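You operate a simulated robot arm through the tools that you are given. There is no shell and no other tool. Be economical: measure what you need, move in short steps, check, and stop when the job is done.

You run a simulated robot arm. Do the job below in one go: nothing can be reset, and whatever is moved stays where it is left.

JOB
Take the small blue mug and leave it on the middle of the worktop.

Only the result counts: the job must be done as asked and must still hold three seconds after the hand-in. Knocking over, shifting, dropping, spilling or breaking anything else fails it.

ROBOT AND FRAMES
A 7-joint arm with a two-finger parallel gripper, fixed in place. Base frame: the origin is at the foot of the arm, x ahead of it, y to its left, z up; the work surface is at about z = 0. Readings come in m, degrees, newtons and seconds.
With the tool pointing down near the work surface it reaches from about 0.24 to 0.62 m from the base axis. Its first joint turns from -66.0 to 66.0 degrees. Payload 2.6 kg.
Tool frame: the origin (TCP) lies between the finger pads and is the grasp point; the fingertips stand 0.03 m ahead of it; z points along the fingers, y is the line along which they close. Largest opening 0.094 m; finger width 0.028, thickness 0.01; the body of the gripper, 0.05 by 0.096 m, starts 0.055 m behind the TCP.
Orientation is that of the tool frame in the base frame, as [roll, pitch, yaw] about the fixed x, y, z axes, in that order (R = Rz(yaw) Ry(pitch) Rx(roll)). With the fingers straight down and closing along the base's y, the tool's x points along the base's -x, its y along +y and its z along -z.

CONTROLS
- The arm moves only by the tool nudge_tool. Its argument "commands" is a list of rows, each a list of 3 entries, a list of its own where there are three numbers: the shift along the tool's x, y, z in units of 50 mm (1.0 is 50 mm), then the turn, a rotation vector about the tool's x, y, z in units of 8 degrees (1.0 is 8 degrees), then the gripper command, from -1 (fully open) to 1 (shut), values between in proportion. In form: [[[x, y, z], [wx, wy, wz], jaw], ...]. A call has 1 to 10 rows; each row shifts and turns the commanded pose from where the row before left it, along the tool's axes as they then stand. A call with a number of a shift or a turn outside -1 to 1 is refused whole. Rows are played at 5 a second. More than 0.05 m and 8.6 degrees between two rows, or a gripper value outside its range, and nothing of the call is played. Where a pose cannot be reached the arm comes as near as it can. A force on the tool above 40 N (or 10 N above the force at the start of the call, whichever is more), or a blocked arm, ends the call early, and 0.2 s more pass. Each finger travels about 0.072 m/s and halts on what it meets, pressing with about 33 N; the grip force reading is that of the motor and also rises with nothing between the fingers. The clock runs only during rows and for 0.2 s after the last one: add rows that do not move to give the fingers time. It gives the time, the measured TCP pose, the force on the tool (base axes), the opening and the grip force at its end, in the units of the frame above (readings bear some noise).
- Cameras (640 x 400 px; columns grow to the right, rows downward): "scene" is fixed at [0.0411, 0.4405, 0.5518]; the picture's right is [-0.71, -0.71, 0.00], its down [-0.48, 0.48, -0.74] and it looks along [0.52, -0.52, -0.68] (base axes); focal length 277 px, centre (320, 200). "wrist" rides on the gripper at [-0.037, 0, -0.058] in the tool frame; the picture's right is [0.00, -1.00, 0.00], its down [0.97, 0.00, -0.24] and it looks along [0.24, 0.00, 0.97] (tool axes); focal length 218 px, centre (320, 200). There is no depth. A picture from a camera that has moved, and an enlarged one, comes with that camera's place and axes in the base frame and with its lens.
- grab_frame(camera): a new picture of that camera. It takes no simulated time.
- inspect(camera, box): a new picture of the part [left, top, right, bottom] of that camera's present view, enlarged. It takes no simulated time.
- finish_job(): hands the job in; it is judged then, once.

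Work in short steps. Places have to be worked out from the pictures, the camera data and where the tool is seen: move nearer, look again, correct. Check each grasp and each placing, and mend what went wrong. You have 90 turns and 46 pictures in all, those below and enlarged ones among them. Open the gripper and draw the arm clear of the work before you hand the job in, unless the task says otherwise; then end with one line.

The tools are called after "Call:" by a JSON object that holds its "op" and its "data". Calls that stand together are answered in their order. nudge_tool: Moves the arm, as the interface text tells. Its arguments: {"type":"object","properties":{"commands":{"type":"array"}},"required":["commands"]} The other tools are called the same way: grab_frame (camera) takes a picture; inspect (camera, box) takes an enlarged picture of a part of a camera's view; finish_job () hands the job in.

At the start:

```text
clock: 0.0
position: [0.2833, -0.084, 0.3282]
ee_rot: [-180.0, -0.1, 180.0]
ft_force: [-0.2, -0.4, -0.3]
opening: 0.0941
grip_force: 0.1
```

scene: 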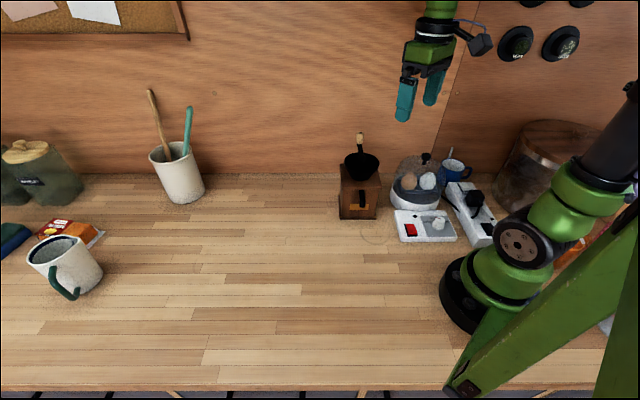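
wrist: 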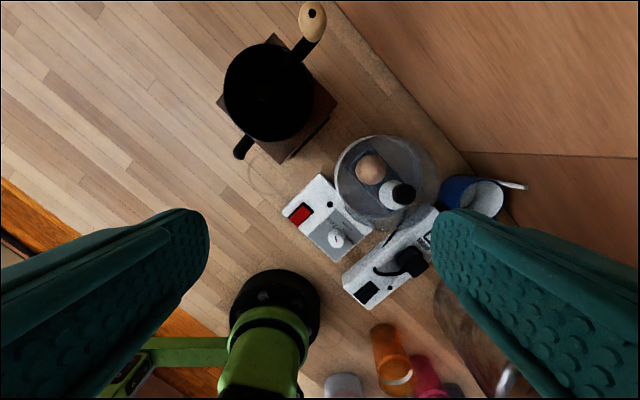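

The small blue mug seems to stand behind the egg cooker, next to the wall, with something (a spoon?) in it. I enlarge both views to see it.

Call:
{"op": "inspect", "data": {"camera": "scene", "box": [380, 120, 540, 250]}}

Call:
{"op": "inspect", "data": {"camera": "wrist", "box": [320, 120, 560, 320]}}

```text
3.08 times, centred on (460, 185) of scene
camera zoom: at [0.0411, 0.4405, 0.5518], right [-0.71, -0.71, 0.0], down [-0.48, 0.48, -0.74], along [0.52, -0.52, -0.68], focal length 852 px, centre (-111, 246)
```

zoom: 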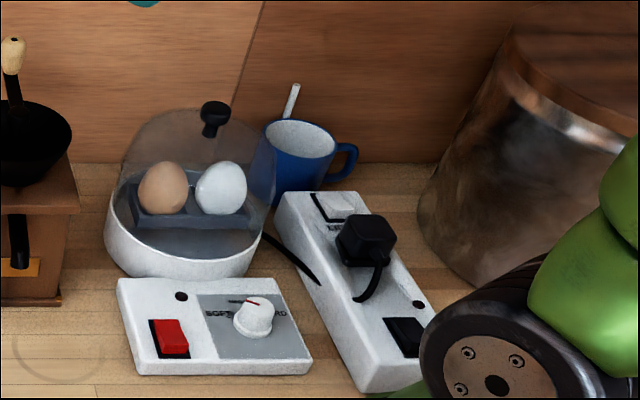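

```text
2.00 times, centred on (440, 220) of wrist
camera zoom: at [0.3204, -0.0836, 0.3842], right [0.0, -1.0, 0.0], down [-0.97, 0.0, 0.24], along [-0.24, 0.0, -0.97], focal length 436 px, centre (80, 160)
```

zoom: 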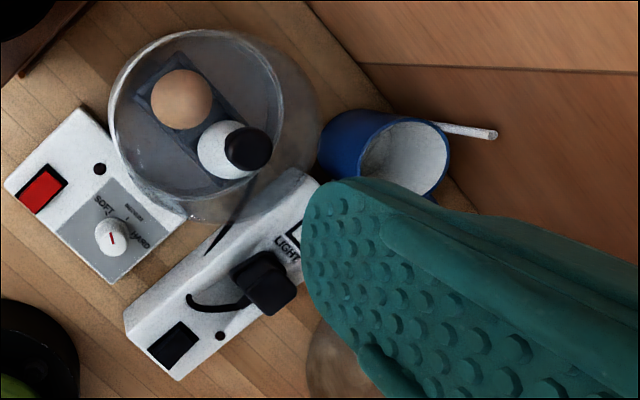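

The triangulated mug rim centre is about (0.24, -0.32, 0.073), roughly 0.07 m across and nearly against the wall. The handle points along (-,-) and the cooker is on the other side. I plan to pinch the front rim with one finger inside the mug, closing along the wall normal, so I turn the tool by 45° first.

Call:
{"op": "nudge_tool", "data": {"commands": [[[0, 0, 0], [0, 0, -0.9375], -1], [[0, 0, 0], [0, 0, -0.9375], -1], [[0, 0, 0], [0, 0, -0.9375], -1], [[0, 0, 0], [0, 0, -0.9375], -1], [[0, 0, 0], [0, 0, -0.9375], -1], [[0, 0, 0], [0, 0, -0.9375], -1]]}}

Call:
{"op": "grab_frame", "data": {"camera": "wrist"}}

```text
clock: 1.4
position: [0.2831, -0.0846, 0.3266]
ee_rot: [180.0, 0.0, -134.8]
ft_force: [-0.9, -0.1, -0.2]
opening: 0.0941
grip_force: 0.2
```

```text
41 pictures are left
camera wrist: at [0.3097, -0.0574, 0.3843], right [0.71, -0.7, 0.0], down [-0.68, -0.69, 0.24], along [-0.17, -0.17, -0.97], focal length 218 px, centre (320, 200)
```

wrist: 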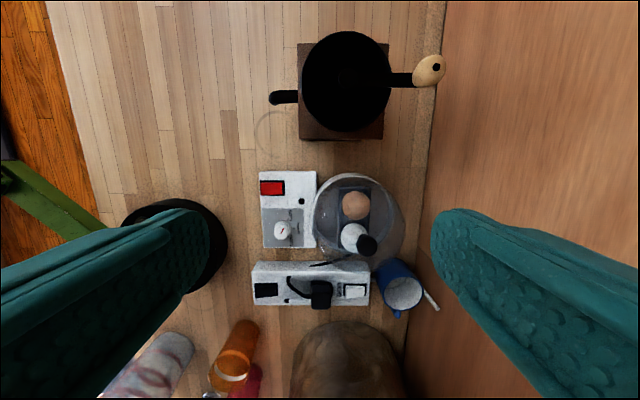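

The second view again puts the rim centre at (0.243, -0.318), and the tall tin is about 0.12 m off along the wall. I move the tool above the front rim point and look again.

Call:
{"op": "nudge_tool", "data": {"commands": [[[0.78, -0.41, 0], [0, 0, 0], -1], [[0.78, -0.41, 0], [0, 0, 0], -1], [[0.78, -0.41, 0], [0, 0, 0], -1], [[0.78, -0.41, 0], [0, 0, 0], -1], [[0.78, -0.41, 0], [0, 0, 0], -1], [[0, 0, 0], [0, 0, 0], 0.1], [[0, 0, 0], [0, 0, 0], 0.1]]}}

Call:
{"op": "grab_frame", "data": {"camera": "wrist"}}

Call:
{"op": "grab_frame", "data": {"camera": "scene"}}

```text
clock: 2.5
position: [0.2518, -0.189, 0.3283]
ee_rot: [-179.7, 1.9, -120.5]
ft_force: [0.5, -0.6, -0.6]
opening: 0.0942
grip_force: 0.1
stopped in row 5: the arm was blocked; the commanded pose is now the measured one
```

```text
40 pictures are left
camera wrist: at [0.2703, -0.157, 0.386], right [0.86, -0.51, 0.0], down [-0.5, -0.84, 0.21], along [-0.1, -0.18, -0.98], focal length 218 px, centre (320, 200)
```

wrist: 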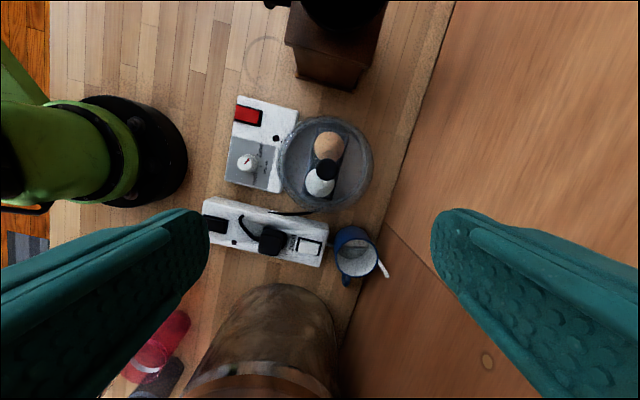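

```text
39 pictures are left
```

scene: 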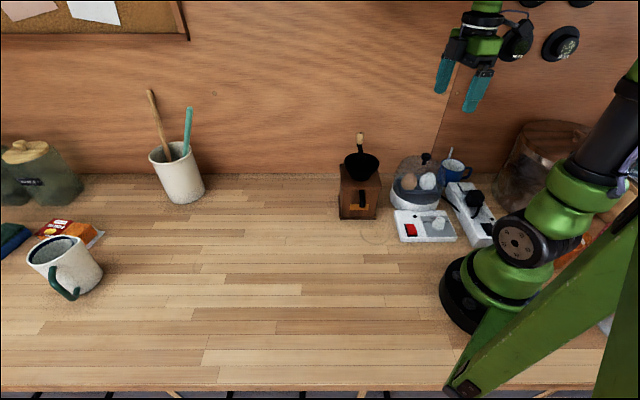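

The arm stopped with no force on it, with the base azimuth about 14° behind the command. Either it was lagging or something touched, so I continue with one small slow step to find out which.

Call:
{"op": "nudge_tool", "data": {"commands": [[[0.2, 0, 0], [0, 0, 0], -1], [[0.2, 0, 0], [0, 0, 0], -1], [[0, 0, 0], [0, 0, 0], -1]]}}

```text
clock: 3.3
position: [0.2522, -0.1903, 0.3275]
ee_rot: [-179.7, 1.5, -117.1]
ft_force: [0.1, -0.7, -0.6]
opening: 0.0939
grip_force: 0.1
```

Azimuth is stuck near -37° while only the yaw changes, so an upper link is touching something, perhaps the green frame at the right of the scene view. I enlarge that area.

Call:
{"op": "inspect", "data": {"camera": "scene", "box": [430, 60, 640, 400]}}

Call:
{"op": "grab_frame", "data": {"camera": "wrist"}}

```text
1.18 times, centred on (535, 230) of scene
camera zoom: at [0.0408, 0.4415, 0.5509], right [-0.71, -0.71, 0.0], down [-0.48, 0.48, -0.74], along [0.52, -0.52, -0.68], focal length 326 px, centre (67, 165)
```

zoom: 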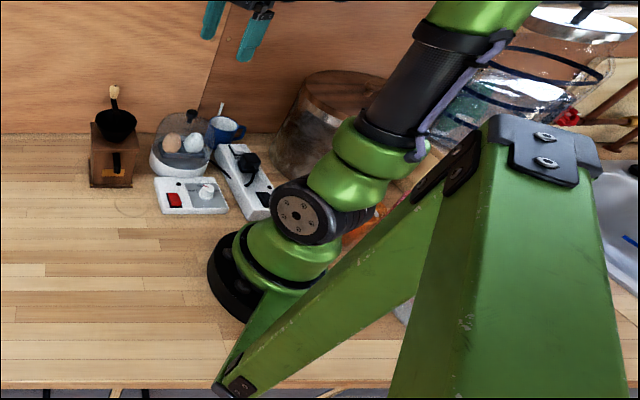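

```text
37 pictures are left
camera wrist: at [0.2682, -0.157, 0.3856], right [0.89, -0.46, 0.01], down [-0.45, -0.87, 0.21], along [-0.09, -0.19, -0.98], focal length 218 px, centre (320, 200)
```

wrist: 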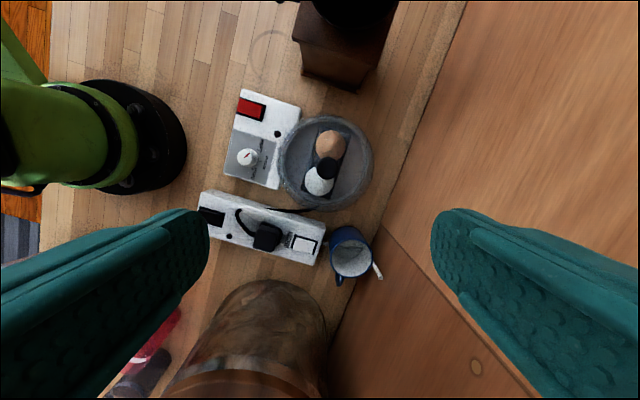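

The enlarged view reaches beyond the normal frame and shows a green post close to the arm. I look further right and up to find what blocks the elbow.

Call:
{"op": "inspect", "data": {"camera": "scene", "box": [630, 0, 640, 400]}}

Call:
{"op": "inspect", "data": {"camera": "scene", "box": [240, 0, 640, 4]}}

```text
1.00 times, centred on (635, 200) of scene
camera zoom: at [0.0408, 0.4415, 0.5509], right [-0.71, -0.71, 0.0], down [-0.48, 0.48, -0.74], along [0.52, -0.52, -0.68], focal length 277 px, centre (5, 200)
```

zoom: 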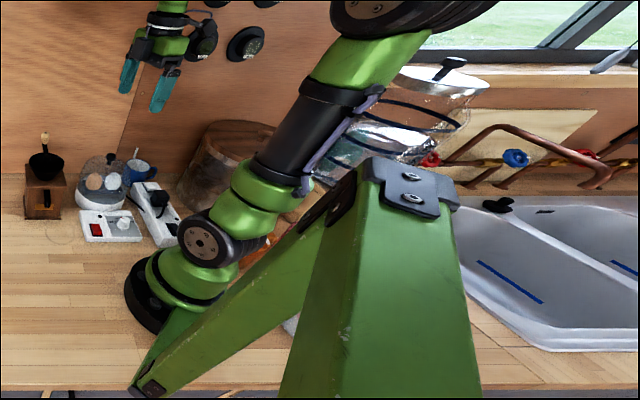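

```text
1.60 times, centred on (440, 2) of scene
camera zoom: at [0.0408, 0.4415, 0.5509], right [-0.71, -0.71, 0.0], down [-0.48, 0.48, -0.74], along [0.52, -0.52, -0.68], focal length 443 px, centre (128, 517)
```

zoom: 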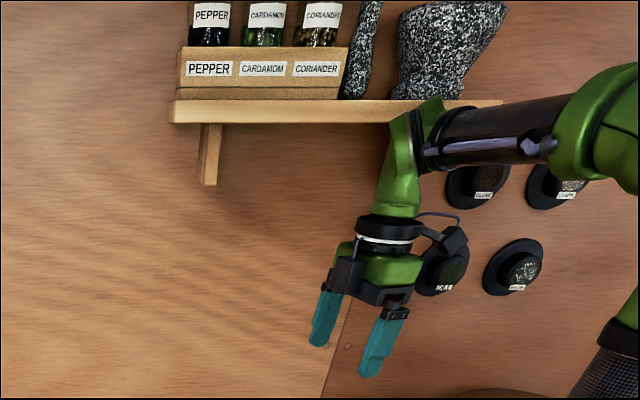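

There is a wall shelf at about z = 0.55, and the top of the wrist sits against it, so this transit was too high. I back off, restore the yaw, and then lower the tool to pass underneath.

Call:
{"op": "nudge_tool", "data": {"commands": [[[-0.4, 0.2, 0], [0, 0, 0], -1], [[-0.5, 0.3, 0], [0, 0, 0], -1], [[0, 0, 0], [0, 0, 0], -1], [[0, 0, 0], [0, 0, 0], -1]]}}

Call:
{"op": "inspect", "data": {"camera": "scene", "box": [240, 0, 640, 4]}}

```text
clock: 4.3
position: [0.2448, -0.1543, 0.3287]
ee_rot: [180.0, 1.8, -120.8]
ft_force: [-0.1, 0.7, 0.3]
opening: 0.0942
grip_force: 0.0
```

```text
1.60 times, centred on (440, 2) of scene
camera zoom: at [0.0411, 0.4405, 0.5518], right [-0.71, -0.71, 0.0], down [-0.48, 0.48, -0.74], along [0.52, -0.52, -0.68], focal length 443 px, centre (128, 517)
```

zoom: 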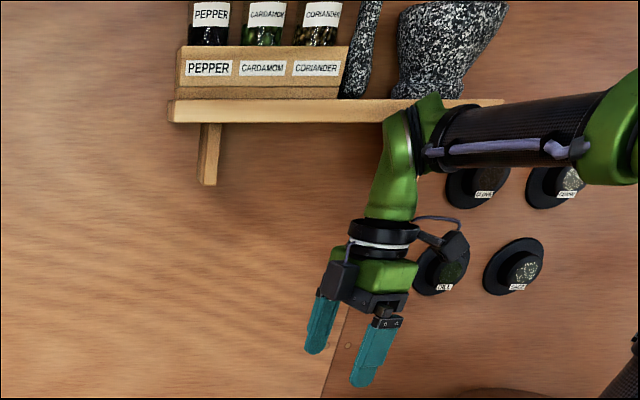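

The shelf and the jars look unchanged. I fix the tilt and yaw and lower the tool to z about 0.25, with the tips still above the cooker knob at 0.155.

Call:
{"op": "nudge_tool", "data": {"commands": [[[0, 0, 0], [0, 0.225, 0], -1], [[0, 0, 0.4], [0, 0, 0.6], -1], [[0, 0, 0.4], [0, 0, 0.6], -1], [[0, 0, 0.4], [0, 0, 0.575], -1], [[0, 0, 0.36], [0, 0, 0], -1], [[0, 0, 0], [0, 0, 0], -1]]}}

```text
clock: 5.7
position: [0.2456, -0.1555, 0.249]
ee_rot: [179.9, 0.1, -135.1]
ft_force: [0.4, 0.6, -0.1]
opening: 0.0939
grip_force: 0.1
```

Orientation is back as wanted. I now slide along the wall direction until the tool is level with the mug, staying 0.29 from the base along the wall normal.

Call:
{"op": "nudge_tool", "data": {"commands": [[[0.39, -0.02, 0], [0, 0, 0], -1], [[0.39, -0.02, 0], [0, 0, 0], -1], [[0.39, -0.02, 0], [0, 0, 0], -1], [[0.39, -0.02, 0], [0, 0, 0], -1], [[0.39, -0.02, 0], [0, 0, 0], -1], [[0.38, -0.02, 0], [0, 0, 0], -1], [[0, 0, 0], [0, 0, 0], -1]]}}

Call:
{"op": "grab_frame", "data": {"camera": "wrist"}}

Call:
{"op": "inspect", "data": {"camera": "scene", "box": [340, 10, 640, 210]}}

```text
clock: 7.3
position: [0.1666, -0.244, 0.248]
ee_rot: [179.9, 0.0, -135.1]
ft_force: [-0.4, -0.4, 0.5]
opening: 0.0941
grip_force: 0.0
```

```text
33 pictures are left
camera wrist: at [0.1926, -0.2165, 0.3058], right [0.71, -0.71, 0.0], down [-0.69, -0.69, 0.24], along [-0.17, -0.17, -0.97], focal length 218 px, centre (320, 200)
```

wrist: 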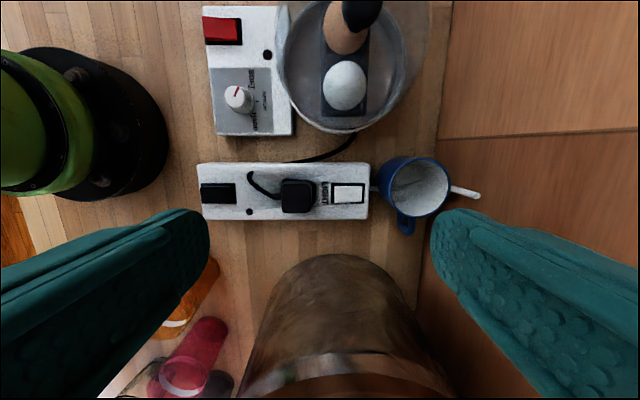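

```text
2.00 times, centred on (490, 110) of scene
camera zoom: at [0.0411, 0.4405, 0.5518], right [-0.71, -0.71, 0.0], down [-0.48, 0.48, -0.74], along [0.52, -0.52, -0.68], focal length 554 px, centre (-20, 380)
```

zoom: 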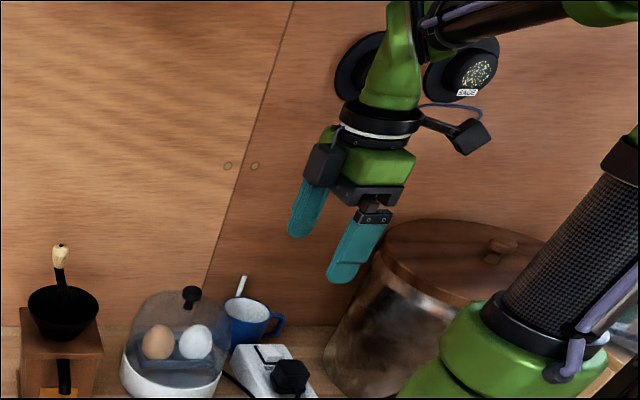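

Combining the views gives the rim centre at u about -0.066, n about 0.40, height about 0.06, where u runs along (1,1) and n along the wall normal. A box with a cable sticks out of the wrist towards the tall tin, so I look closer before going down.

Call:
{"op": "inspect", "data": {"camera": "scene", "box": [460, 20, 620, 170]}}

```text
2.67 times, centred on (540, 95) of scene
camera zoom: at [0.0411, 0.4405, 0.5518], right [-0.71, -0.71, 0.0], down [-0.48, 0.48, -0.74], along [0.52, -0.52, -0.68], focal length 738 px, centre (-267, 480)
```

zoom: 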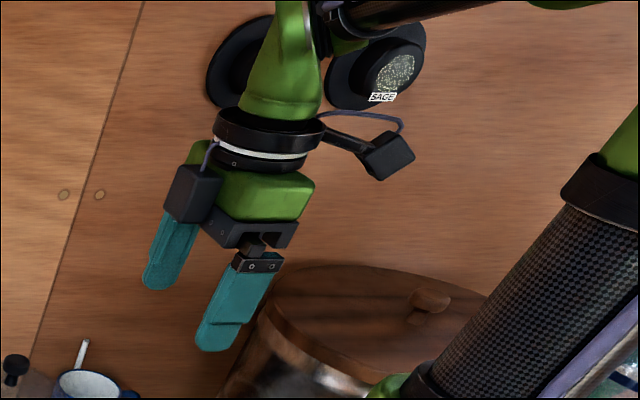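

The box is fixed to the tool about 0.09 m along tool x, and the tin top is at about 0.18, so I would rather approach with the tool turned 25° away from the tin (yaw about -160). I turn, part-close the jaws, and lower a little to look again.

Call:
{"op": "nudge_tool", "data": {"commands": [[[0, 0, 0], [0, 0, 0.625], 0.05], [[0, 0, 0], [0, 0, 0.625], 0.05], [[0, 0, 0], [0, 0, 0.625], 0.05], [[0, 0, 0.3], [0, 0, 0.625], 0.05], [[0, 0, 0.3], [0, 0, 0.625], 0.05], [[0, 0, 0.4], [0, 0, 0], 0.05], [[0, 0, 0], [0, 0, 0], 0.05]]}}

Call:
{"op": "grab_frame", "data": {"camera": "wrist"}}

Call:
{"op": "inspect", "data": {"camera": "scene", "box": [420, 60, 620, 210]}}

```text
clock: 8.9
position: [0.1663, -0.243, 0.1993]
ee_rot: [179.8, 0.0, -160.2]
ft_force: [0.1, -0.7, 0.4]
opening: 0.0447
grip_force: 0.0
```

```text
30 pictures are left
camera wrist: at [0.2005, -0.2293, 0.2566], right [0.34, -0.94, 0.0], down [-0.91, -0.33, 0.24], along [-0.23, -0.08, -0.97], focal length 218 px, centre (320, 200)
```

wrist: 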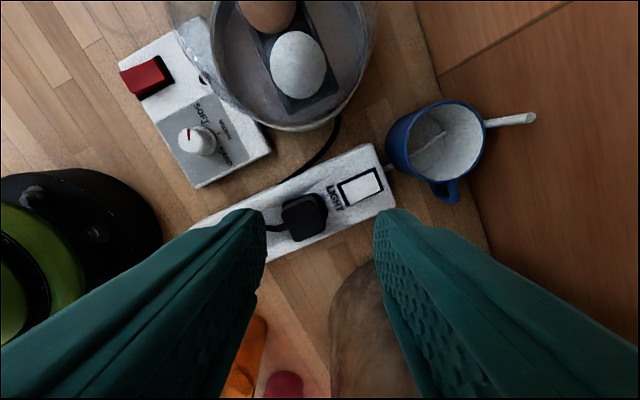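

```text
2.67 times, centred on (520, 135) of scene
camera zoom: at [0.0411, 0.4405, 0.5518], right [-0.71, -0.71, 0.0], down [-0.48, 0.48, -0.74], along [0.52, -0.52, -0.68], focal length 738 px, centre (-213, 373)
```

zoom: 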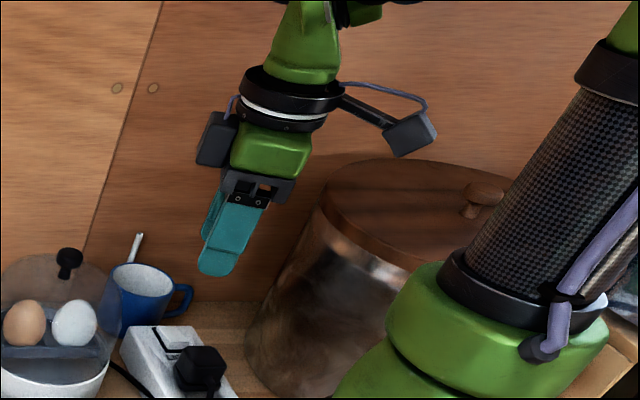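

The rim centre is confirmed at (0.2395, -0.329), radius about 0.035. The spoon leans back to the wall with its tip at z about 0.11, and the power strip is under about 0.035 high. I move over the near rim to (0.227, -0.294) at z = 0.15 with the jaws narrower.

Call:
{"op": "nudge_tool", "data": {"commands": [[[-0.197, -0.344, 0.25], [0, 0, 0], 0.25], [[-0.197, -0.344, 0.25], [0, 0, 0], 0.25], [[-0.197, -0.344, 0.25], [0, 0, 0], 0.25], [[-0.197, -0.344, 0.25], [0, 0, 0], 0.25], [[0, 0, 0], [0, 0, 0], 0.25]]}}

Call:
{"op": "grab_frame", "data": {"camera": "wrist"}}

Call:
{"op": "inspect", "data": {"camera": "scene", "box": [400, 80, 560, 230]}}

```text
clock: 10.1
position: [0.2264, -0.2944, 0.149]
ee_rot: [179.9, -0.1, -160.0]
ft_force: [0.1, -0.3, -0.5]
opening: 0.0354
grip_force: 0.0
```

```text
28 pictures are left
camera wrist: at [0.261, -0.2802, 0.2061], right [0.34, -0.94, 0.0], down [-0.91, -0.33, 0.24], along [-0.23, -0.08, -0.97], focal length 218 px, centre (320, 200)
```

wrist: 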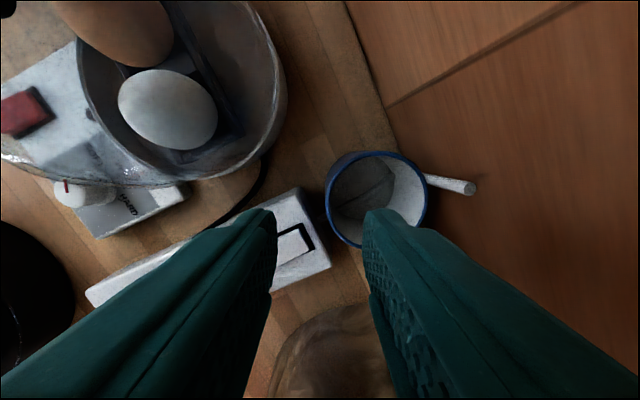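

```text
2.67 times, centred on (480, 155) of scene
camera zoom: at [0.0411, 0.4405, 0.5518], right [-0.71, -0.71, 0.0], down [-0.48, 0.48, -0.74], along [0.52, -0.52, -0.68], focal length 738 px, centre (-107, 320)
```

zoom: 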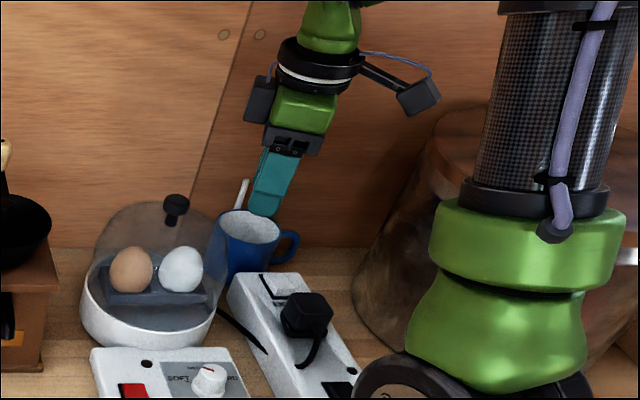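

The tool is lined up: the near rim lies right under the TCP, between the fingers. I go straight down to z = 0.075 in small steps, watching the force.

Call:
{"op": "nudge_tool", "data": {"commands": [[[0, 0, 0.3], [0, 0, 0], 0.25], [[0, 0, 0.3], [0, 0, 0], 0.25], [[0, 0, 0.3], [0, 0, 0], 0.25], [[0, 0, 0.3], [0, 0, 0], 0.25], [[0, 0, 0.28], [0, 0, 0], 0.25], [[0, 0, 0], [0, 0, 0], 0.25]]}}

Call:
{"op": "grab_frame", "data": {"camera": "wrist"}}

Call:
{"op": "inspect", "data": {"camera": "scene", "box": [400, 80, 560, 230]}}

```text
clock: 11.5
position: [0.2268, -0.2936, 0.0756]
ee_rot: [179.9, 0.1, -160.1]
ft_force: [-0.3, -0.8, -0.3]
opening: 0.0356
grip_force: 0.0
```

```text
26 pictures are left
camera wrist: at [0.2615, -0.2793, 0.1319], right [0.34, -0.94, 0.0], down [-0.91, -0.33, 0.24], along [-0.23, -0.08, -0.97], focal length 218 px, centre (320, 200)
```

wrist: 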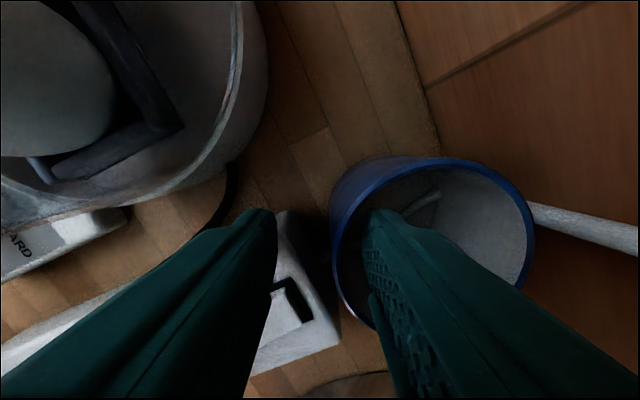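

```text
2.67 times, centred on (480, 155) of scene
camera zoom: at [0.0411, 0.4405, 0.5518], right [-0.71, -0.71, 0.0], down [-0.48, 0.48, -0.74], along [0.52, -0.52, -0.68], focal length 738 px, centre (-107, 320)
```

zoom: 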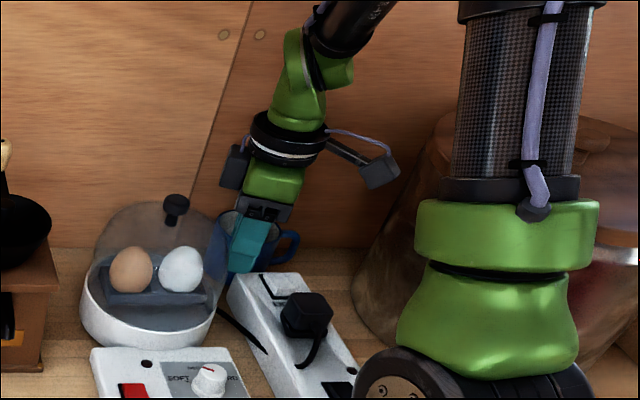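

The inner finger is inside the mug, the outer one is outside, and the rim is at z about 0.06. I go 6 mm deeper and close the jaws.

Call:
{"op": "nudge_tool", "data": {"commands": [[[0, 0, 0.06], [0, 0, 0], 0.25], [[0, 0, 0.06], [0, 0, 0], 0.25], [[0, 0, 0], [0, 0, 0], 0.6], [[0, 0, 0], [0, 0, 0], 1], [[0, 0, 0], [0, 0, 0], 1], [[0, 0, 0], [0, 0, 0], 1]]}}

Call:
{"op": "grab_frame", "data": {"camera": "wrist"}}

```text
clock: 12.3
position: [0.2263, -0.2896, 0.0703]
ee_rot: [179.4, 0.2, -160.3]
ft_force: [-4.3, 7.2, 11.2]
opening: 0.0243
grip_force: 4.3
stopped in row 3: the force on the tool passed its limit (the readings are from after the stop); the commanded pose is now the measured one
```

```text
24 pictures are left
camera wrist: at [0.2608, -0.277, 0.1272], right [0.34, -0.94, -0.01], down [-0.91, -0.33, 0.24], along [-0.23, -0.07, -0.97], focal length 218 px, centre (320, 200)
```

wrist: 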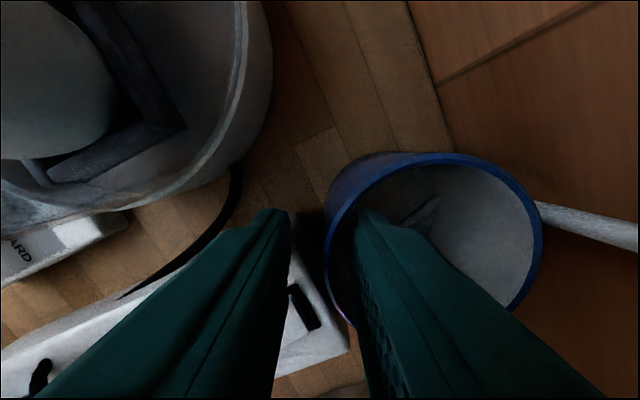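

The outer finger met the end of the power strip: there is force along +tool-y and upward, and the jaws stopped at 24 mm. I open again, rise clear, and check that nothing moved.

Call:
{"op": "nudge_tool", "data": {"commands": [[[0, 0, 0], [0, 0, 0], 0.2], [[0, 0, 0], [0, 0, 0], 0.2], [[0, 0, -0.2], [0, 0, 0], 0.2], [[0, 0, -0.5], [0, 0, 0], 0.2], [[0, 0, -0.5], [0, 0, 0], 0.2], [[0, 0, -0.4], [0, 0, 0], 0.2], [[0, 0, 0], [0, 0, 0], 0.2]]}}

Call:
{"op": "grab_frame", "data": {"camera": "wrist"}}

Call:
{"op": "inspect", "data": {"camera": "scene", "box": [400, 80, 560, 230]}}

```text
clock: 13.9
position: [0.2256, -0.2903, 0.151]
ee_rot: [179.6, 0.1, -160.3]
ft_force: [0.0, -1.0, 0.5]
opening: 0.0372
grip_force: 0.1
```

```text
23 pictures are left
camera wrist: at [0.2618, -0.2781, 0.2083], right [0.34, -0.94, -0.01], down [-0.91, -0.33, 0.24], along [-0.23, -0.07, -0.97], focal length 218 px, centre (320, 200)
```

wrist: 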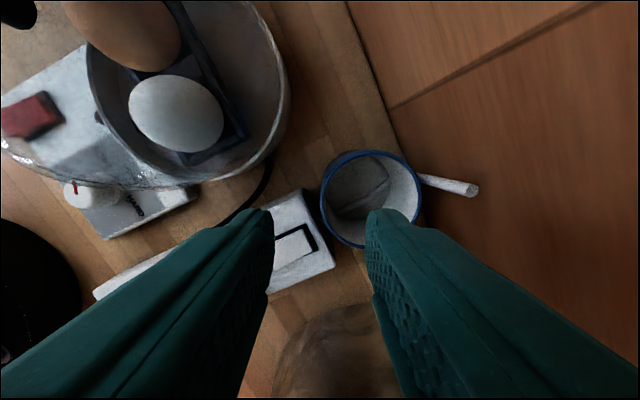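

```text
2.67 times, centred on (480, 155) of scene
camera zoom: at [0.0411, 0.4405, 0.5518], right [-0.71, -0.71, 0.0], down [-0.48, 0.48, -0.74], along [0.52, -0.52, -0.68], focal length 738 px, centre (-107, 320)
```

zoom: 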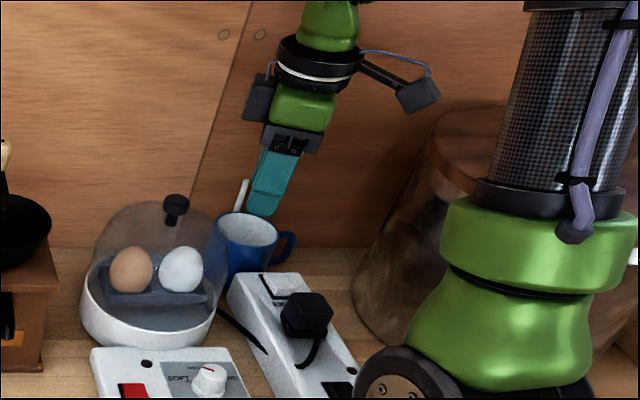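

The strip and cooker have not moved, and the mug came about 3 mm off the wall; its centre is now about (0.2405, -0.323). I turn to yaw 180 so the outer finger goes between the strip corner and the cooker, and shift over the +y rim.

Call:
{"op": "nudge_tool", "data": {"commands": [[[0, 0, 0], [0, 0, 0.82], 0.2], [[0, 0, 0], [0, 0, 0.82], 0.2], [[0, 0, 0], [0, 0, 0.82], 0.2], [[-0.3, 0.046, 0], [0, 0, 0], 0.2], [[0, 0, 0], [0, 0, 0], 0.2]]}}

Call:
{"op": "grab_frame", "data": {"camera": "wrist"}}

```text
clock: 15.1
position: [0.2401, -0.2881, 0.1491]
ee_rot: [179.6, -0.1, -180.0]
ft_force: [0.4, 1.0, 0.4]
opening: 0.0376
grip_force: 0.1
```

```text
21 pictures are left
camera wrist: at [0.2784, -0.2873, 0.2066], right [0.0, -1.0, -0.01], down [-0.97, 0.0, 0.24], along [-0.24, 0.01, -0.97], focal length 218 px, centre (320, 200)
```

wrist: 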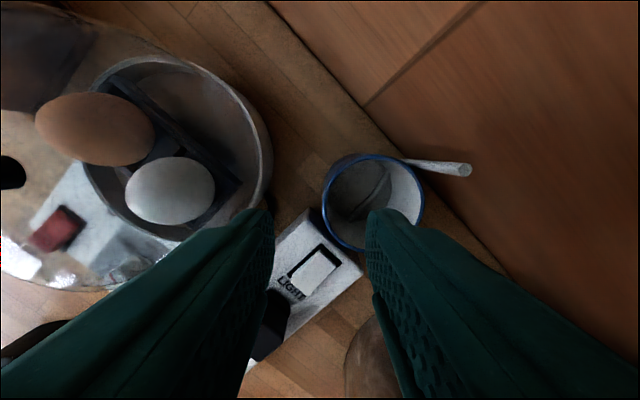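

The rim and gaps look right: about 13 mm to the cooker, and clear of the strip corner. I narrow the jaws to 28 mm, shift 2 mm towards the mug, and descend to z = 0.085.

Call:
{"op": "nudge_tool", "data": {"commands": [[[0, -0.05, 0], [0, 0, 0], 0.4], [[0, 0, 0.35], [0, 0, 0], 0.4], [[0, 0, 0.35], [0, 0, 0], 0.4], [[0, 0, 0.3], [0, 0, 0], 0.4], [[0, 0, 0.3], [0, 0, 0], 0.4], [[0, 0, 0], [0, 0, 0], 0.4]]}}

Call:
{"op": "grab_frame", "data": {"camera": "wrist"}}

Call:
{"op": "inspect", "data": {"camera": "scene", "box": [390, 100, 520, 210]}}

```text
clock: 16.5
position: [0.2422, -0.2905, 0.0846]
ee_rot: [179.6, -0.1, -179.9]
ft_force: [0.1, 0.4, 0.0]
opening: 0.0283
grip_force: 0.0
```

```text
20 pictures are left
camera wrist: at [0.2787, -0.2902, 0.1421], right [0.0, -1.0, -0.01], down [-0.97, 0.0, 0.24], along [-0.24, 0.01, -0.97], focal length 218 px, centre (320, 200)
```

wrist: 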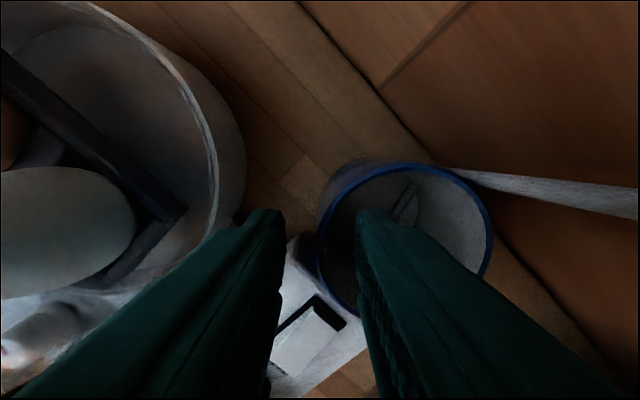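

```text
3.64 times, centred on (455, 155) of scene
camera zoom: at [0.0411, 0.4405, 0.5518], right [-0.71, -0.71, 0.0], down [-0.48, 0.48, -0.74], along [0.52, -0.52, -0.68], focal length 1007 px, centre (-171, 364)
```

zoom: 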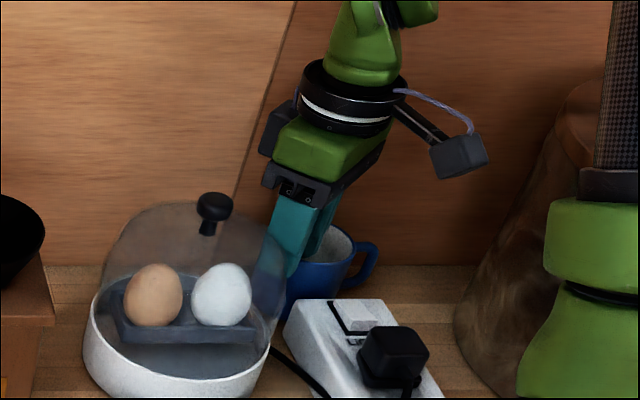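

The fingers straddle the rim, free of the strip and the dome. I go down to z about 0.068 in small steps.

Call:
{"op": "nudge_tool", "data": {"commands": [[[0, 0, 0.12], [0, 0, 0], 0.4], [[0, 0, 0.12], [0, 0, 0], 0.4], [[0, 0, 0.1], [0, 0, 0], 0.4], [[0, 0, 0], [0, 0, 0], 0.4]]}}

Call:
{"op": "grab_frame", "data": {"camera": "wrist"}}

```text
clock: 17.5
position: [0.241, -0.2911, 0.0679]
ee_rot: [179.6, -0.1, -179.9]
ft_force: [0.4, -0.8, 0.5]
opening: 0.0283
grip_force: 0.1
```

```text
18 pictures are left
camera wrist: at [0.278, -0.2906, 0.1251], right [0.0, -1.0, -0.01], down [-0.97, 0.0, 0.24], along [-0.24, 0.01, -0.97], focal length 218 px, centre (320, 200)
```

wrist: 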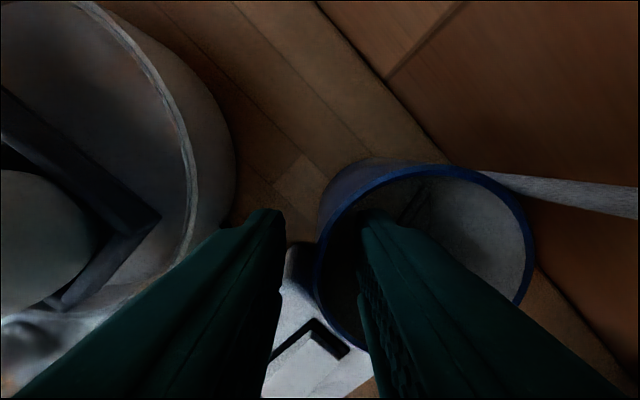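

There is no contact force, so I close the jaws now.

Call:
{"op": "nudge_tool", "data": {"commands": [[[0, 0, 0], [0, 0, 0], 0.65], [[0, 0, 0], [0, 0, 0], 0.85], [[0, 0, 0], [0, 0, 0], 1], [[0, 0, 0], [0, 0, 0], 1], [[0, 0, 0], [0, 0, 0], 1]]}}

Call:
{"op": "grab_frame", "data": {"camera": "wrist"}}

```text
clock: 18.7
position: [0.2416, -0.2915, 0.069]
ee_rot: [179.6, -0.1, -179.9]
ft_force: [-3.9, 2.2, 11.8]
opening: 0.0089
grip_force: 33.1
```

```text
17 pictures are left
camera wrist: at [0.2779, -0.2909, 0.1256], right [0.0, -1.0, -0.01], down [-0.97, 0.0, 0.24], along [-0.24, 0.01, -0.97], focal length 218 px, centre (320, 200)
```

wrist: 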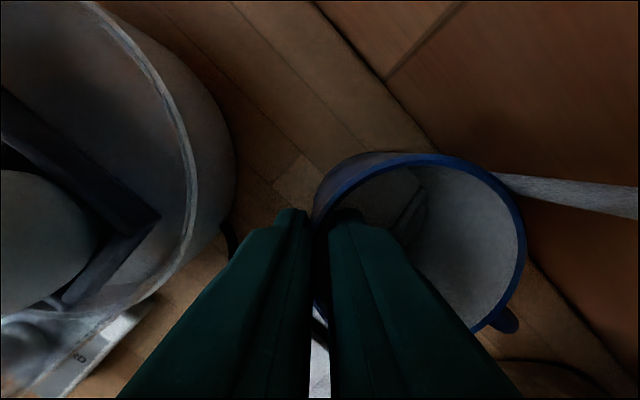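

The rim is gripped at a 9 mm opening and 33 N. I lift slowly by 20 mm and look.

Call:
{"op": "nudge_tool", "data": {"commands": [[[0, 0, -0.1], [0, 0, 0], 1], [[0, 0, -0.1], [0, 0, 0], 1], [[0, 0, -0.2], [0, 0, 0], 1], [[0, 0, 0], [0, 0, 0], 1]]}}

Call:
{"op": "inspect", "data": {"camera": "scene", "box": [390, 100, 520, 210]}}

Call:
{"op": "grab_frame", "data": {"camera": "wrist"}}

```text
clock: 19.7
position: [0.2401, -0.2916, 0.0881]
ee_rot: [179.6, -0.1, -180.0]
ft_force: [-0.7, -0.2, -2.0]
opening: 0.0084
grip_force: 32.6
```

```text
3.64 times, centred on (455, 155) of scene
camera zoom: at [0.0411, 0.4405, 0.5518], right [-0.71, -0.71, 0.0], down [-0.48, 0.48, -0.74], along [0.52, -0.52, -0.68], focal length 1007 px, centre (-171, 364)
```

zoom: 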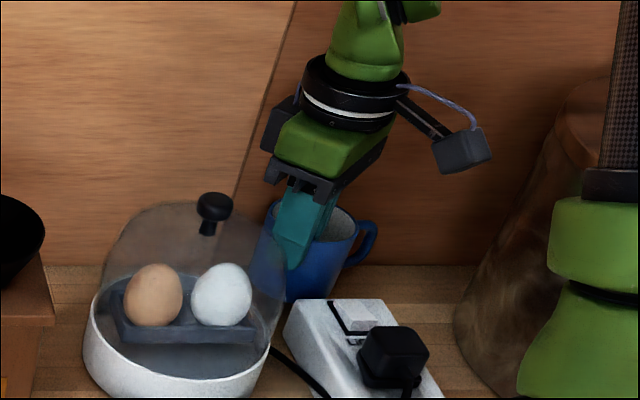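

```text
15 pictures are left
camera wrist: at [0.2785, -0.2907, 0.1455], right [0.0, -1.0, -0.01], down [-0.97, 0.0, 0.24], along [-0.24, 0.01, -0.97], focal length 218 px, centre (320, 200)
```

wrist: 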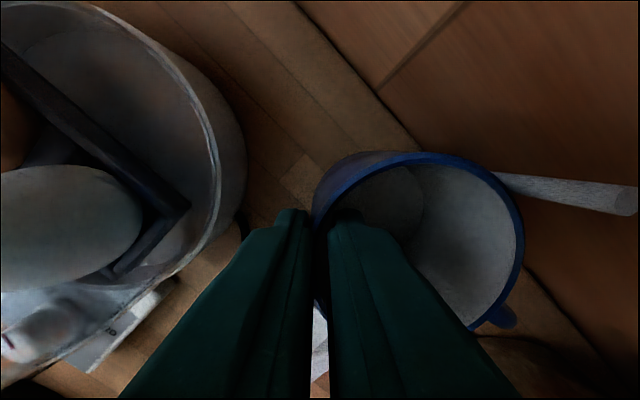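

The mug hangs level and free with the grip holding. I raise it to z about 0.13, then draw it away from the wall. At the same time I look left of the normal view to find the worktop's extent.

Call:
{"op": "nudge_tool", "data": {"commands": [[[0, 0, -0.3], [0, 0, 0], 1], [[0, 0, -0.3], [0, 0, 0], 1], [[0, 0, -0.3], [0, 0, 0], 1], [[0.15, 0.15, -0.2], [0, 0, 0], 1], [[0.2, 0.2, -0.2], [0, 0, 0], 1], [[0.25, 0.25, -0.2], [0, 0, 0], 1], [[0, 0, 0], [0, 0, 0], 1]]}}

Call:
{"op": "inspect", "data": {"camera": "scene", "box": [0, 0, 10, 400]}}

Call:
{"op": "inspect", "data": {"camera": "scene", "box": [390, 60, 550, 210]}}

```text
clock: 21.3
position: [0.2109, -0.2625, 0.1619]
ee_rot: [179.6, -0.1, -180.0]
ft_force: [0.3, -0.1, -2.0]
opening: 0.0086
grip_force: 33.2
```

```text
1.00 times, centred on (5, 200) of scene
camera zoom: at [0.0411, 0.4405, 0.5518], right [-0.71, -0.71, 0.0], down [-0.48, 0.48, -0.74], along [0.52, -0.52, -0.68], focal length 277 px, centre (635, 200)
```

zoom: 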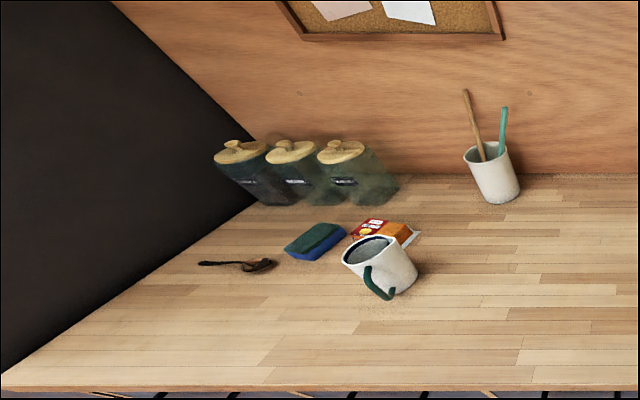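

```text
2.67 times, centred on (470, 135) of scene
camera zoom: at [0.0411, 0.4405, 0.5518], right [-0.71, -0.71, 0.0], down [-0.48, 0.48, -0.74], along [0.52, -0.52, -0.68], focal length 738 px, centre (-80, 373)
```

zoom: 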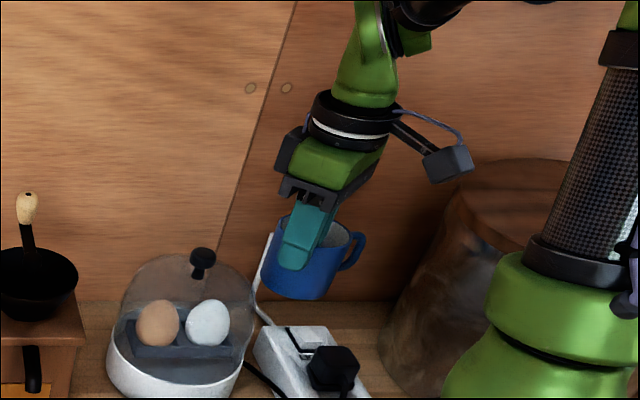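

The white rod stayed behind, so it is part of the fixed surroundings, and the mug hangs level. The worktop spans u from about -0.9 to 1.45 and n from -0.15 to 0.435, so I take the open middle at about (0.335, 0.125). I first rise and draw off to n = 0.255 so as to clear the cooker and stay below the shelf.

Call:
{"op": "nudge_tool", "data": {"commands": [[[0.1, 0.15, -0.4], [0, 0, 0], 1], [[0.16, 0.24, -0.4], [0, 0, 0], 1], [[0.16, 0.24, -0.4], [0, 0, 0], 1], [[0.16, 0.24, -0.35], [0, 0, 0], 1], [[0.16, 0.24, -0.35], [0, 0, 0], 1], [[0.16, 0.24, -0.26], [0, 0, 0], 1], [[0, 0, 0], [0, 0, 0], 1]]}}

Call:
{"op": "grab_frame", "data": {"camera": "scene"}}

```text
clock: 22.9
position: [0.1655, -0.1948, 0.2722]
ee_rot: [179.6, -0.1, -179.9]
ft_force: [0.3, 0.3, -2.3]
opening: 0.0084
grip_force: 33.1
```

```text
12 pictures are left
```

scene: 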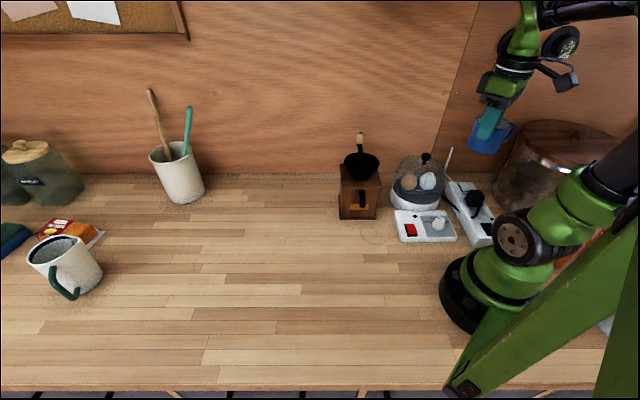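

The rod, strip, cooker and tin are all where they were. I carry the mug parallel to the wall towards the open area.

Call:
{"op": "nudge_tool", "data": {"commands": [[[-0.3, 0.3, 0], [0, 0, 0], 1], [[-0.4, 0.4, 0], [0, 0, 0], 1], [[-0.4, 0.4, 0], [0, 0, 0], 1], [[-0.4, 0.4, 0], [0, 0, 0], 1], [[-0.4, 0.4, 0], [0, 0, 0], 1], [[-0.4, 0.4, 0], [0, 0, 0], 1], [[-0.39, 0.39, 0], [0, 0, 0], 1], [[0, 0, 0], [0, 0, 0], 1]]}}

```text
clock: 24.7
position: [0.3004, -0.0609, 0.2726]
ee_rot: [179.6, -0.1, -179.9]
ft_force: [0.7, -0.7, -2.6]
opening: 0.0085
grip_force: 33.3
```

The pose is as planned. I go on to above the target while lowering to about z = 0.15.

Call:
{"op": "nudge_tool", "data": {"commands": [[[-0.077, 0.49, 0.1], [0, 0, 0], 1], [[-0.077, 0.49, 0.2], [0, 0, 0], 1], [[-0.077, 0.49, 0.3], [0, 0, 0], 1], [[-0.077, 0.49, 0.3], [0, 0, 0], 1], [[-0.077, 0.49, 0.3], [0, 0, 0], 1], [[-0.077, 0.49, 0.3], [0, 0, 0], 1], [[-0.077, 0.49, 0.3], [0, 0, 0], 1], [[-0.077, 0.49, 0.3], [0, 0, 0], 1], [[-0.077, 0.49, 0.3], [0, 0, 0], 1], [[0, 0, 0], [0, 0, 0], 1]]}}

Call:
{"op": "grab_frame", "data": {"camera": "scene"}}

```text
clock: 26.9
position: [0.3355, 0.1623, 0.1542]
ee_rot: [179.5, -0.1, -180.0]
ft_force: [-0.4, 0.9, -2.5]
opening: 0.0082
grip_force: 32.7
```

```text
11 pictures are left
```

scene: 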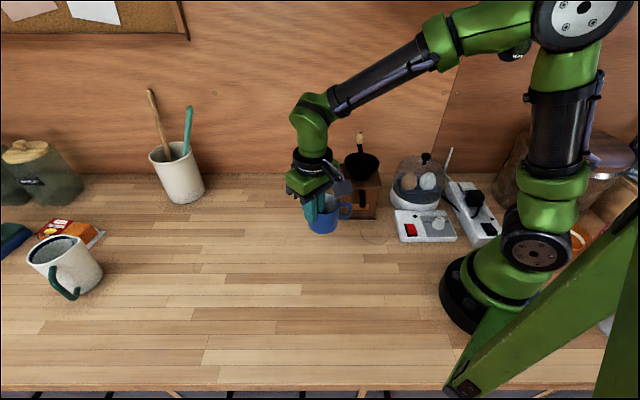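

The mug is above the middle of the free area. I lower it to just above the surface.

Call:
{"op": "nudge_tool", "data": {"commands": [[[0, 0, 0.4], [0, 0, 0], 1], [[0, 0, 0.4], [0, 0, 0], 1], [[0, 0, 0.4], [0, 0, 0], 1], [[0, 0, 0.25], [0, 0, 0], 1], [[0, 0, 0.12], [0, 0, 0], 1], [[0, 0, 0], [0, 0, 0], 1]]}}

Call:
{"op": "inspect", "data": {"camera": "scene", "box": [260, 170, 400, 290]}}

```text
clock: 28.3
position: [0.3366, 0.1617, 0.0757]
ee_rot: [179.6, -0.1, -179.9]
ft_force: [0.4, 0.1, -1.9]
opening: 0.008
grip_force: 33.0
```

```text
3.33 times, centred on (330, 230) of scene
camera zoom: at [0.0411, 0.4405, 0.5518], right [-0.71, -0.71, 0.0], down [-0.48, 0.48, -0.74], along [0.52, -0.52, -0.68], focal length 923 px, centre (287, 100)
```

zoom: 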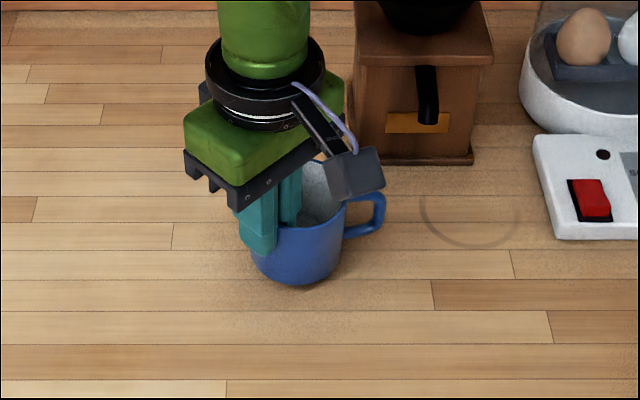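

The mug is just above the top with no contact yet. I lower in steps of 1.5–2 mm until the force changes.

Call:
{"op": "nudge_tool", "data": {"commands": [[[0, 0, 0.04], [0, 0, 0], 1], [[0, 0, 0.04], [0, 0, 0], 1], [[0, 0, 0.03], [0, 0, 0], 1], [[0, 0, 0], [0, 0, 0], 1]]}}

```text
clock: 29.3
position: [0.3355, 0.162, 0.0709]
ee_rot: [179.6, 0.0, -180.0]
ft_force: [0.4, 0.2, -1.7]
opening: 0.0083
grip_force: 32.7
```

There is still no contact at z = 0.071, so I continue.

Call:
{"op": "nudge_tool", "data": {"commands": [[[0, 0, 0.03], [0, 0, 0], 1], [[0, 0, 0.03], [0, 0, 0], 1], [[0, 0, 0], [0, 0, 0], 1]]}}

```text
clock: 30.1
position: [0.3366, 0.1639, 0.068]
ee_rot: [179.5, 0.2, -180.0]
ft_force: [-2.7, 3.8, 28.4]
opening: 0.0085
grip_force: 33.2
```

The mug now presses on the top with 28 N. I ease up about 1.5 mm and then open the jaws gently.

Call:
{"op": "nudge_tool", "data": {"commands": [[[0, 0, -0.03], [0, 0, 0], 1], [[0, 0, 0], [0, 0, 0], 0.8], [[0, 0, 0], [0, 0, 0], 0.6], [[0, 0, 0], [0, 0, 0], 0.45], [[0, 0, 0], [0, 0, 0], 0.45]]}}

Call:
{"op": "grab_frame", "data": {"camera": "wrist"}}

Call:
{"op": "inspect", "data": {"camera": "scene", "box": [260, 170, 400, 290]}}

```text
clock: 31.3
position: [0.334, 0.1609, 0.0679]
ee_rot: [179.6, -0.1, -179.9]
ft_force: [0.5, 0.3, 0.0]
opening: 0.0259
grip_force: 0.0
```

```text
9 pictures are left
camera wrist: at [0.3726, 0.162, 0.1253], right [0.0, -1.0, -0.01], down [-0.97, 0.0, 0.24], along [-0.24, 0.01, -0.97], focal length 218 px, centre (320, 200)
```

wrist: 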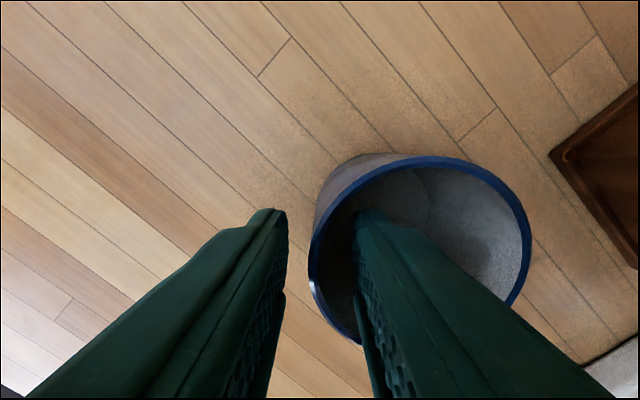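

```text
3.33 times, centred on (330, 230) of scene
camera zoom: at [0.0411, 0.4405, 0.5518], right [-0.71, -0.71, 0.0], down [-0.48, 0.48, -0.74], along [0.52, -0.52, -0.68], focal length 923 px, centre (287, 100)
```

zoom: 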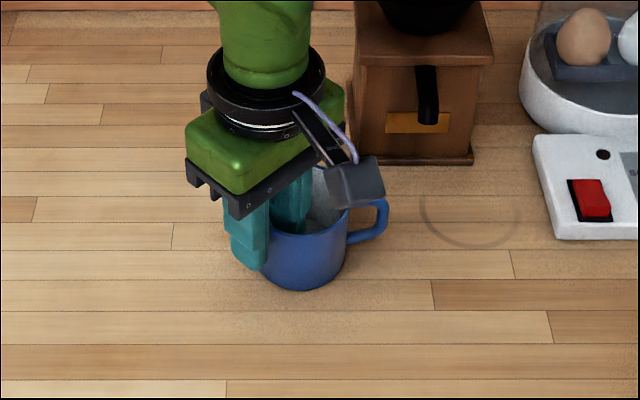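

The mug stands upright on its own and both fingers are free of it. I rise straight up.

Call:
{"op": "nudge_tool", "data": {"commands": [[[0, 0, -0.2], [0, 0, 0], 0.45], [[0, 0, -0.4], [0, 0, 0], 0.45], [[0, 0, -0.5], [0, 0, 0], 0.45], [[0, 0, -0.5], [0, 0, 0], 0.45], [[0, 0, -0.6], [0, 0, 0], 0], [[0, 0, -0.6], [0, 0, 0], -1], [[0, 0.4, -0.5], [0, 0, 0], -1], [[0, 0.4, 0], [0, 0, 0], -1], [[0, 0.4, 0], [0, 0, 0], -1], [[0, 0, 0], [0, 0, 0], -1]]}}

Call:
{"op": "grab_frame", "data": {"camera": "scene"}}

```text
clock: 33.5
position: [0.3341, 0.2203, 0.2329]
ee_rot: [179.6, -0.2, -179.8]
ft_force: [0.1, 0.4, 0.5]
opening: 0.0941
grip_force: 0.0
```

```text
7 pictures are left
```

scene: 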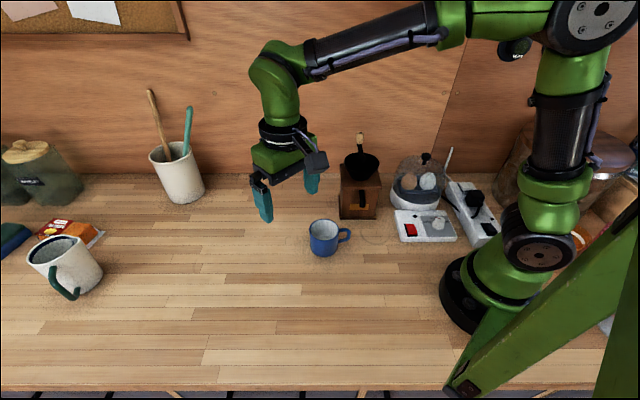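

The mug stands upright in the middle of the worktop, everything else looks unmoved, and the arm is open and clear. I hand in the job.

Call:
{"op": "finish_job", "data": {}}

```text
The job is handed in.
```

The small blue mug stands upright in the middle of the worktop, and nothing else looks moved in the last picture, though on the way the wrist bumped the wall shelf and a finger pressed on the power strip.
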